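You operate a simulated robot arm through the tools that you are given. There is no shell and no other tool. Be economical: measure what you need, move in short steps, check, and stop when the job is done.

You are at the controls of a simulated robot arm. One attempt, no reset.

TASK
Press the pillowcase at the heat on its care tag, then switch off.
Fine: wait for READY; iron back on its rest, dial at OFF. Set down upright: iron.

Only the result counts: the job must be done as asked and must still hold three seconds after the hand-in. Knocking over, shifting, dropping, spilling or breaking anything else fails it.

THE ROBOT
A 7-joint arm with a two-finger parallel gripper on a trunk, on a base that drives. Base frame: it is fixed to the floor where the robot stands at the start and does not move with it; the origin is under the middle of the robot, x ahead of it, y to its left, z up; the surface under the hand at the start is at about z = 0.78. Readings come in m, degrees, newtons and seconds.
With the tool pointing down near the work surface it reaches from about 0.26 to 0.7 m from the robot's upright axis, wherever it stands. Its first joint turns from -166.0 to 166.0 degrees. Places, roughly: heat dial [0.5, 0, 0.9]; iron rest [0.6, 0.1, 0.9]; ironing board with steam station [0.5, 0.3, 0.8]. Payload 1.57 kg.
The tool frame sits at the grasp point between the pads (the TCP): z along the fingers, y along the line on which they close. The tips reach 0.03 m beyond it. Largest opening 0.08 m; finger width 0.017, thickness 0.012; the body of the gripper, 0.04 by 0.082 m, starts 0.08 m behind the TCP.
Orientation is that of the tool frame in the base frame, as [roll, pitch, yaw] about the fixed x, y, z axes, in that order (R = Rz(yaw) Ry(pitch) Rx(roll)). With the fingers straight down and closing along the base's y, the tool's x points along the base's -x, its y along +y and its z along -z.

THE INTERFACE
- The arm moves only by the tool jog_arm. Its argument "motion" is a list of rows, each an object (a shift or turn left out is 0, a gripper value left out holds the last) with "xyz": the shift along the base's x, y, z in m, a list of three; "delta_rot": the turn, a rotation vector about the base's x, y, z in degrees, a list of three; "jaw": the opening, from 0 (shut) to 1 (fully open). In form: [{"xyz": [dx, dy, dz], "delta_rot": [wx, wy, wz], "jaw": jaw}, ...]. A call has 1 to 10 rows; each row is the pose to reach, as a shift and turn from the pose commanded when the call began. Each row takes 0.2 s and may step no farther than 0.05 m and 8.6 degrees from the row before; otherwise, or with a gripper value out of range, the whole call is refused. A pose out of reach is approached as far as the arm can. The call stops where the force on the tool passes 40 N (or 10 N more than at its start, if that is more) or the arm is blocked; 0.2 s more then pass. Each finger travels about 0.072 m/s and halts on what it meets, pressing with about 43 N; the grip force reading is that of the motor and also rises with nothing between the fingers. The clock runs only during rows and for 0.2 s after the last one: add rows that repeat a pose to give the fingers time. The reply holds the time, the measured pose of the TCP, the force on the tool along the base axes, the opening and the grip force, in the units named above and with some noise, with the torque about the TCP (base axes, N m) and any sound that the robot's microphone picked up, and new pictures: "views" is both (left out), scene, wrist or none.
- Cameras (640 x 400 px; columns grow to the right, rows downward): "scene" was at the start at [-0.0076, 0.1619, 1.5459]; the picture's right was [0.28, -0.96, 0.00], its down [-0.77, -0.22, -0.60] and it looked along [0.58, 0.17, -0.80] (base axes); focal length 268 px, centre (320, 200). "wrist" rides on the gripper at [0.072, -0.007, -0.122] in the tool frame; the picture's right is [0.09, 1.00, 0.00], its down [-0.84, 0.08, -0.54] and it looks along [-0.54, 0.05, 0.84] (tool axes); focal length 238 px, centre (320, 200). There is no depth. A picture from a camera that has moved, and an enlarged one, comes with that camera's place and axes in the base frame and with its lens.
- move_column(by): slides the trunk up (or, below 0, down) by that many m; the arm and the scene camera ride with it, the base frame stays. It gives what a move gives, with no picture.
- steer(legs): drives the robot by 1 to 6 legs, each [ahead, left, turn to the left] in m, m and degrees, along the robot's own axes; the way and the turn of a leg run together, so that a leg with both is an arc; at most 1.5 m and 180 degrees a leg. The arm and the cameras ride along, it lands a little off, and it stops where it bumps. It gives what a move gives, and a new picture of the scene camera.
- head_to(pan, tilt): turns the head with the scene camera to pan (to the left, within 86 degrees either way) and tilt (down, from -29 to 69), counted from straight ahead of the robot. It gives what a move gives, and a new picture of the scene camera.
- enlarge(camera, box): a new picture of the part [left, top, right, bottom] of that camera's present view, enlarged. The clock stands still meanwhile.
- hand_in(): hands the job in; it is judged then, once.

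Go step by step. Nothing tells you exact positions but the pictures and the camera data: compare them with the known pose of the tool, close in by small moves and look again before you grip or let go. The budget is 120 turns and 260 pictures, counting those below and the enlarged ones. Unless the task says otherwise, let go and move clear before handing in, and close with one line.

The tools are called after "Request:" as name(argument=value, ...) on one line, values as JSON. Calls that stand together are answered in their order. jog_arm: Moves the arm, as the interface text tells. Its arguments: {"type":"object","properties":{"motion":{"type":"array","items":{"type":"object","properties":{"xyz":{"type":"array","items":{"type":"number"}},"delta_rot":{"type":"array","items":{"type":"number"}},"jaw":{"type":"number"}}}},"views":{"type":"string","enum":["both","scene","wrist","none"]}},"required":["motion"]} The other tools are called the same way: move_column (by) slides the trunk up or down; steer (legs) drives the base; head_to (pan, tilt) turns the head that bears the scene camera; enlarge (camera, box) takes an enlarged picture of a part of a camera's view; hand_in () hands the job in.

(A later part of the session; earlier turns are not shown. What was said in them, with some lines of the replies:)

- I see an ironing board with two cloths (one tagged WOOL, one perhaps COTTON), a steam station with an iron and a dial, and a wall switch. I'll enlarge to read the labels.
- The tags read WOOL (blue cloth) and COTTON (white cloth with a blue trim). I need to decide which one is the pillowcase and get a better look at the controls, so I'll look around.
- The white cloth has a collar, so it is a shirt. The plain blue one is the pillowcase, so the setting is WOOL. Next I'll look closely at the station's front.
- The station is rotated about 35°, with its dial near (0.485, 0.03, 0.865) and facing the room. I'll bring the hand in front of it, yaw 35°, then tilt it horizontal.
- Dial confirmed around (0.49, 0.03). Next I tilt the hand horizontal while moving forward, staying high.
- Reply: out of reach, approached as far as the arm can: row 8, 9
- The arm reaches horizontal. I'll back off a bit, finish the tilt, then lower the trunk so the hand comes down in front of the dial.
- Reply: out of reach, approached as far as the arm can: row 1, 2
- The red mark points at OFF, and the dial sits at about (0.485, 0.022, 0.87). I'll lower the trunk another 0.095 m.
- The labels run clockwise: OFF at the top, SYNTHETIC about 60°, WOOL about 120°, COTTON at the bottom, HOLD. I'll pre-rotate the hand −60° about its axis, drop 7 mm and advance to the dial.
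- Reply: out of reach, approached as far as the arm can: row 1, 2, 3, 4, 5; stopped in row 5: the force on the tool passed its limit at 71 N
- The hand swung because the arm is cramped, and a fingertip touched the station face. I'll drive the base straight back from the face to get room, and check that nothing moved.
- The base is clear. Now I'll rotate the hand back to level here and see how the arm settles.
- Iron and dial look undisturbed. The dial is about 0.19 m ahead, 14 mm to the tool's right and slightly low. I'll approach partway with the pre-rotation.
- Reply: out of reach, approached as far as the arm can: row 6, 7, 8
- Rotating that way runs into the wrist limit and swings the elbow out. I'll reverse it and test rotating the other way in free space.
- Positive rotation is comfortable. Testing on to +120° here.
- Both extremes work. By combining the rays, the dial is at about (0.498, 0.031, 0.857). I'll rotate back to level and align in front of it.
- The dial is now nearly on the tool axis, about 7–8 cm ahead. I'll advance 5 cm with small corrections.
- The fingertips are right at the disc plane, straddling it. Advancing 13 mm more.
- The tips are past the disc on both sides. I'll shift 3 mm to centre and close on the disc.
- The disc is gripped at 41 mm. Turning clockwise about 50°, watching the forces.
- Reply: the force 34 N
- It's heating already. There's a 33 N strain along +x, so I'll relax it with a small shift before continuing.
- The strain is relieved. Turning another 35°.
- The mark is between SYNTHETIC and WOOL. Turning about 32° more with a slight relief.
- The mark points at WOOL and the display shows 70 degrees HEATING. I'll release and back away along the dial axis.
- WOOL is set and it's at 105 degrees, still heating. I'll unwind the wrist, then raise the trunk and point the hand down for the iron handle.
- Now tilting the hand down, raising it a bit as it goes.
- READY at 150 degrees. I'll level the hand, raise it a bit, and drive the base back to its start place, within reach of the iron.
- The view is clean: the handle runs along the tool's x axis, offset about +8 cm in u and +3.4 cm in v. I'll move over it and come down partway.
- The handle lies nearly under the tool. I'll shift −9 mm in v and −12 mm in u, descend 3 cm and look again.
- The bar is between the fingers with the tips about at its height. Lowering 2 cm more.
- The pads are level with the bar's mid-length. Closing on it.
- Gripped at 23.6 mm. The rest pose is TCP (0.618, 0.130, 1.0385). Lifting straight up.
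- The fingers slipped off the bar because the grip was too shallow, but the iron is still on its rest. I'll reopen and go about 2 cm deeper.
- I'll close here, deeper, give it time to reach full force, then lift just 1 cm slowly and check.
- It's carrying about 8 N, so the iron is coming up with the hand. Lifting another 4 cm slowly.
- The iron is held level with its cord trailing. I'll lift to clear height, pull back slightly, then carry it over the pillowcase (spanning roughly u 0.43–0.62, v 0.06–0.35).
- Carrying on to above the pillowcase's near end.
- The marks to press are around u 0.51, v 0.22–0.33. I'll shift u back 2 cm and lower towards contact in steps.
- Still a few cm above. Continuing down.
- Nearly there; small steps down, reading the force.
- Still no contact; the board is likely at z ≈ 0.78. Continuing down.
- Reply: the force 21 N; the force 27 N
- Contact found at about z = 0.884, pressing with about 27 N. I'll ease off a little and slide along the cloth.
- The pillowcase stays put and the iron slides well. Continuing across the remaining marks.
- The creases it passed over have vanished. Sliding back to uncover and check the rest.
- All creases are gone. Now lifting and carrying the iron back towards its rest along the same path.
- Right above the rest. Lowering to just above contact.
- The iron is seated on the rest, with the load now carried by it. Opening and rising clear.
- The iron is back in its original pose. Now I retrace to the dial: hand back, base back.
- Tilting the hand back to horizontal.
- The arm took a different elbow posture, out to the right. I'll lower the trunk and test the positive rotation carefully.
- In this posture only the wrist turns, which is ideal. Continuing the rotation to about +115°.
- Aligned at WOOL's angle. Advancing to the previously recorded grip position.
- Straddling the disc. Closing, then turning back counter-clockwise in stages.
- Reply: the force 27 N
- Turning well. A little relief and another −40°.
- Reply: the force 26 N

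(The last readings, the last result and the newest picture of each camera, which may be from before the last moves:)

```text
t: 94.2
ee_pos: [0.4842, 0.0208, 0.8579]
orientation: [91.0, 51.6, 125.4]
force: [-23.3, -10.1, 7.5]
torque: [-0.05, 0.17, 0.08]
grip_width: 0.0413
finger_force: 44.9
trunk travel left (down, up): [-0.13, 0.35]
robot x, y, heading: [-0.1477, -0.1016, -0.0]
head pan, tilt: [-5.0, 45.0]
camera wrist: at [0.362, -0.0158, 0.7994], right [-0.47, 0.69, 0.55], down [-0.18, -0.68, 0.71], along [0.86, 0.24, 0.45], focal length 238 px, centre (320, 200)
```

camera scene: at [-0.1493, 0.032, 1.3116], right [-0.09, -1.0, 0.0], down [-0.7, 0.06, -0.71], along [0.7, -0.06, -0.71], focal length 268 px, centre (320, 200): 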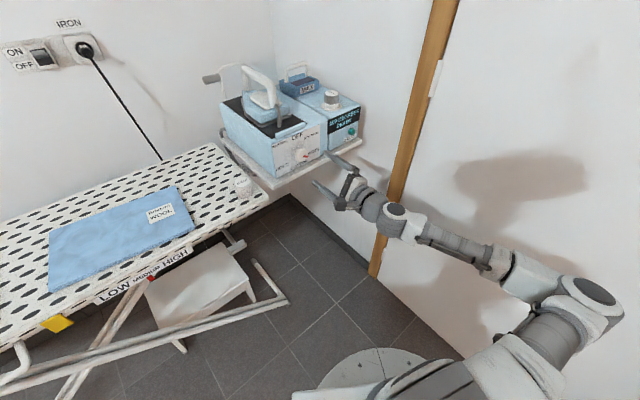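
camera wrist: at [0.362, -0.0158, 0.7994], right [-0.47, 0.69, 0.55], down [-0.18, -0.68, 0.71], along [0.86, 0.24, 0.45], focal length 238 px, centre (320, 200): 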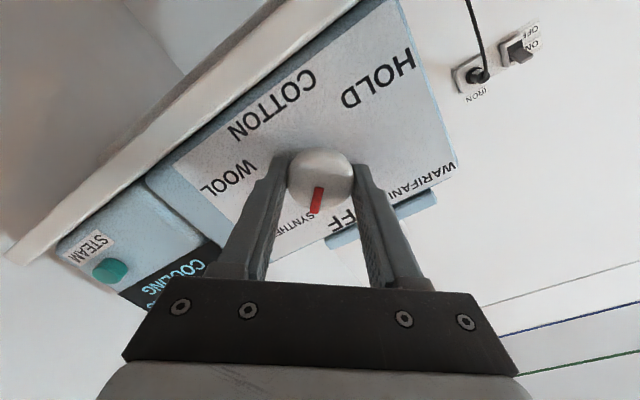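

77° turned; about 43° to go.

Request:
jog_arm(motion=[{"xyz": [-0.0025, -0.0015, 0.001], "delta_rot": [-5.73, -4.02, 0]}, {"xyz": [-0.0025, -0.0015, 0.001], "delta_rot": [-11.47, -8.03, 0]}, {"xyz": [-0.0025, -0.0015, 0.001], "delta_rot": [-17.2, -12.05, 0]}, {"xyz": [-0.0025, -0.0015, 0.001], "delta_rot": [-22.9, -16.06, 0]}, {"xyz": [-0.0025, -0.0015, 0.001], "delta_rot": [-28.7, -20.1, 0]}, {"xyz": [-0.0025, -0.0015, 0.001], "delta_rot": [-35.2, -24.7, 0]}], views="wrist")

Request:
enlarge(camera="scene", box=[270, 90, 370, 190])

```text
t: 95.6
ee_pos: [0.4837, 0.0212, 0.8584]
orientation: [-90.8, 85.3, -56.1]
force: [10.6, 19.0, 6.8]
torque: [-0.14, 0.22, 0.14]
grip_width: 0.0413
finger_force: 45.6
trunk travel left (down, up): [-0.13, 0.35]
robot x, y, heading: [-0.1502, -0.1039, -0.0]
head pan, tilt: [-5.0, 45.0]
camera wrist: at [0.391, -0.057, 0.7881], right [-0.56, 0.81, -0.17], down [-0.53, -0.19, 0.83], along [0.64, 0.55, 0.53], focal length 238 px, centre (320, 200)
```

wrist: 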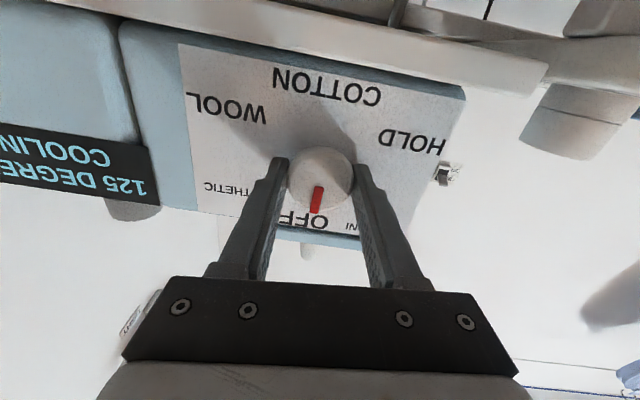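

```text
4.00 times, centred on (320, 140) of scene
camera zoom: at [-0.149, 0.0333, 1.3116], right [-0.09, -1.0, 0.0], down [-0.7, 0.06, -0.71], along [0.7, -0.06, -0.71], focal length 1073 px, centre (320, 440)
```

zoom: 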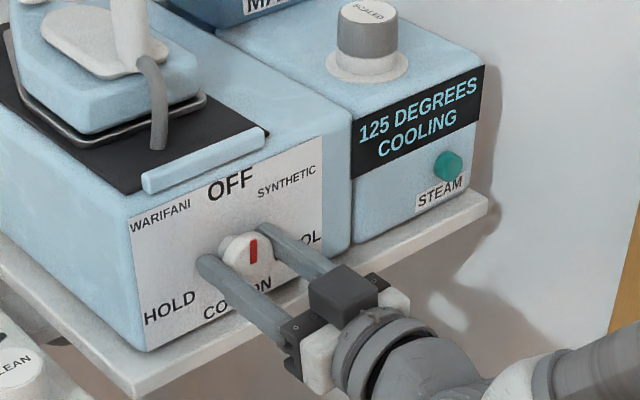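

The mark points to OFF again and the station is cooling. Releasing and backing straight away.

Request:
jog_arm(motion=[{"jaw": 1}, {"jaw": 1}, {"xyz": [-0.016, -0.011, 0], "jaw": 1}, {"xyz": [-0.037, -0.026, 0]}, {"xyz": [-0.07, -0.05, 0]}, {"xyz": [-0.09, -0.064, 0]}])

Request:
enlarge(camera="scene", box=[210, 50, 370, 190])

Request:
enlarge(camera="wrist", box=[200, 0, 460, 200])

```text
t: 97.0
ee_pos: [0.3933, -0.0449, 0.8571]
orientation: [-91.7, 85.6, -57.3]
force: [-0.1, -0.1, 0.2]
torque: [0.01, -0.01, 0.01]
grip_width: 0.0798
finger_force: 0.0
trunk travel left (down, up): [-0.13, 0.35]
robot x, y, heading: [-0.1496, -0.1029, -0.1]
head pan, tilt: [-5.0, 45.0]
camera scene: at [-0.1492, 0.0321, 1.3116], right [-0.09, -1.0, 0.0], down [-0.7, 0.06, -0.71], along [0.7, -0.06, -0.71], focal length 268 px, centre (320, 200)
camera wrist: at [0.3005, -0.1236, 0.7865], right [-0.56, 0.81, -0.17], down [-0.53, -0.19, 0.83], along [0.64, 0.55, 0.53], focal length 238 px, centre (320, 200)
```

scene: 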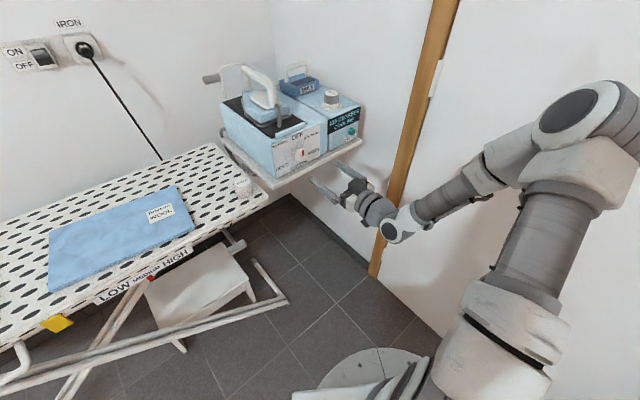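
wrist: 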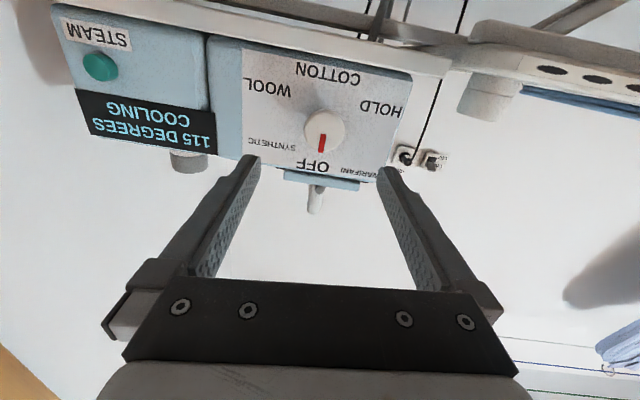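

```text
2.86 times, centred on (290, 120) of scene
camera zoom: at [-0.1492, 0.0321, 1.3116], right [-0.09, -1.0, 0.0], down [-0.7, 0.06, -0.71], along [0.7, -0.06, -0.71], focal length 767 px, centre (406, 429)
```

zoom: 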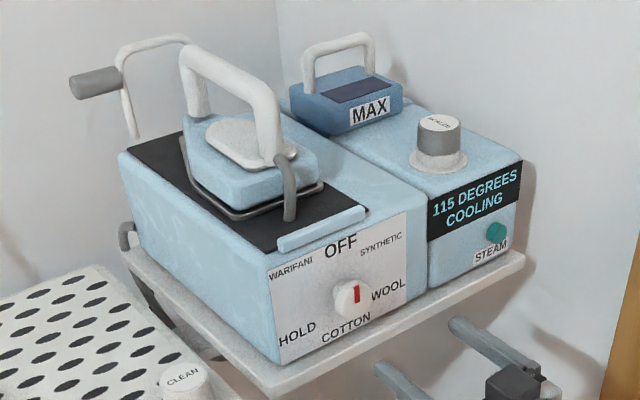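

```text
2.00 times, centred on (330, 100) of wrist
camera zoom: at [0.3005, -0.1236, 0.7865], right [-0.56, 0.81, -0.17], down [-0.53, -0.19, 0.83], along [0.64, 0.55, 0.53], focal length 477 px, centre (300, 400)
```

zoom: 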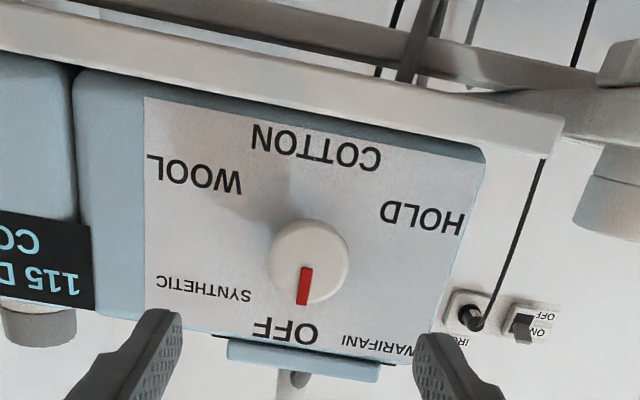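

The pillowcase is smooth, the iron is back on its rest, the dial is at OFF with the station cooling, and the hand is clear. Handing in.

Request:
hand_in()

```text
The job is handed in.
```

I pressed the pillowcase at WOOL (150 degrees, after READY). The iron is back upright on its rest and the dial is at OFF.
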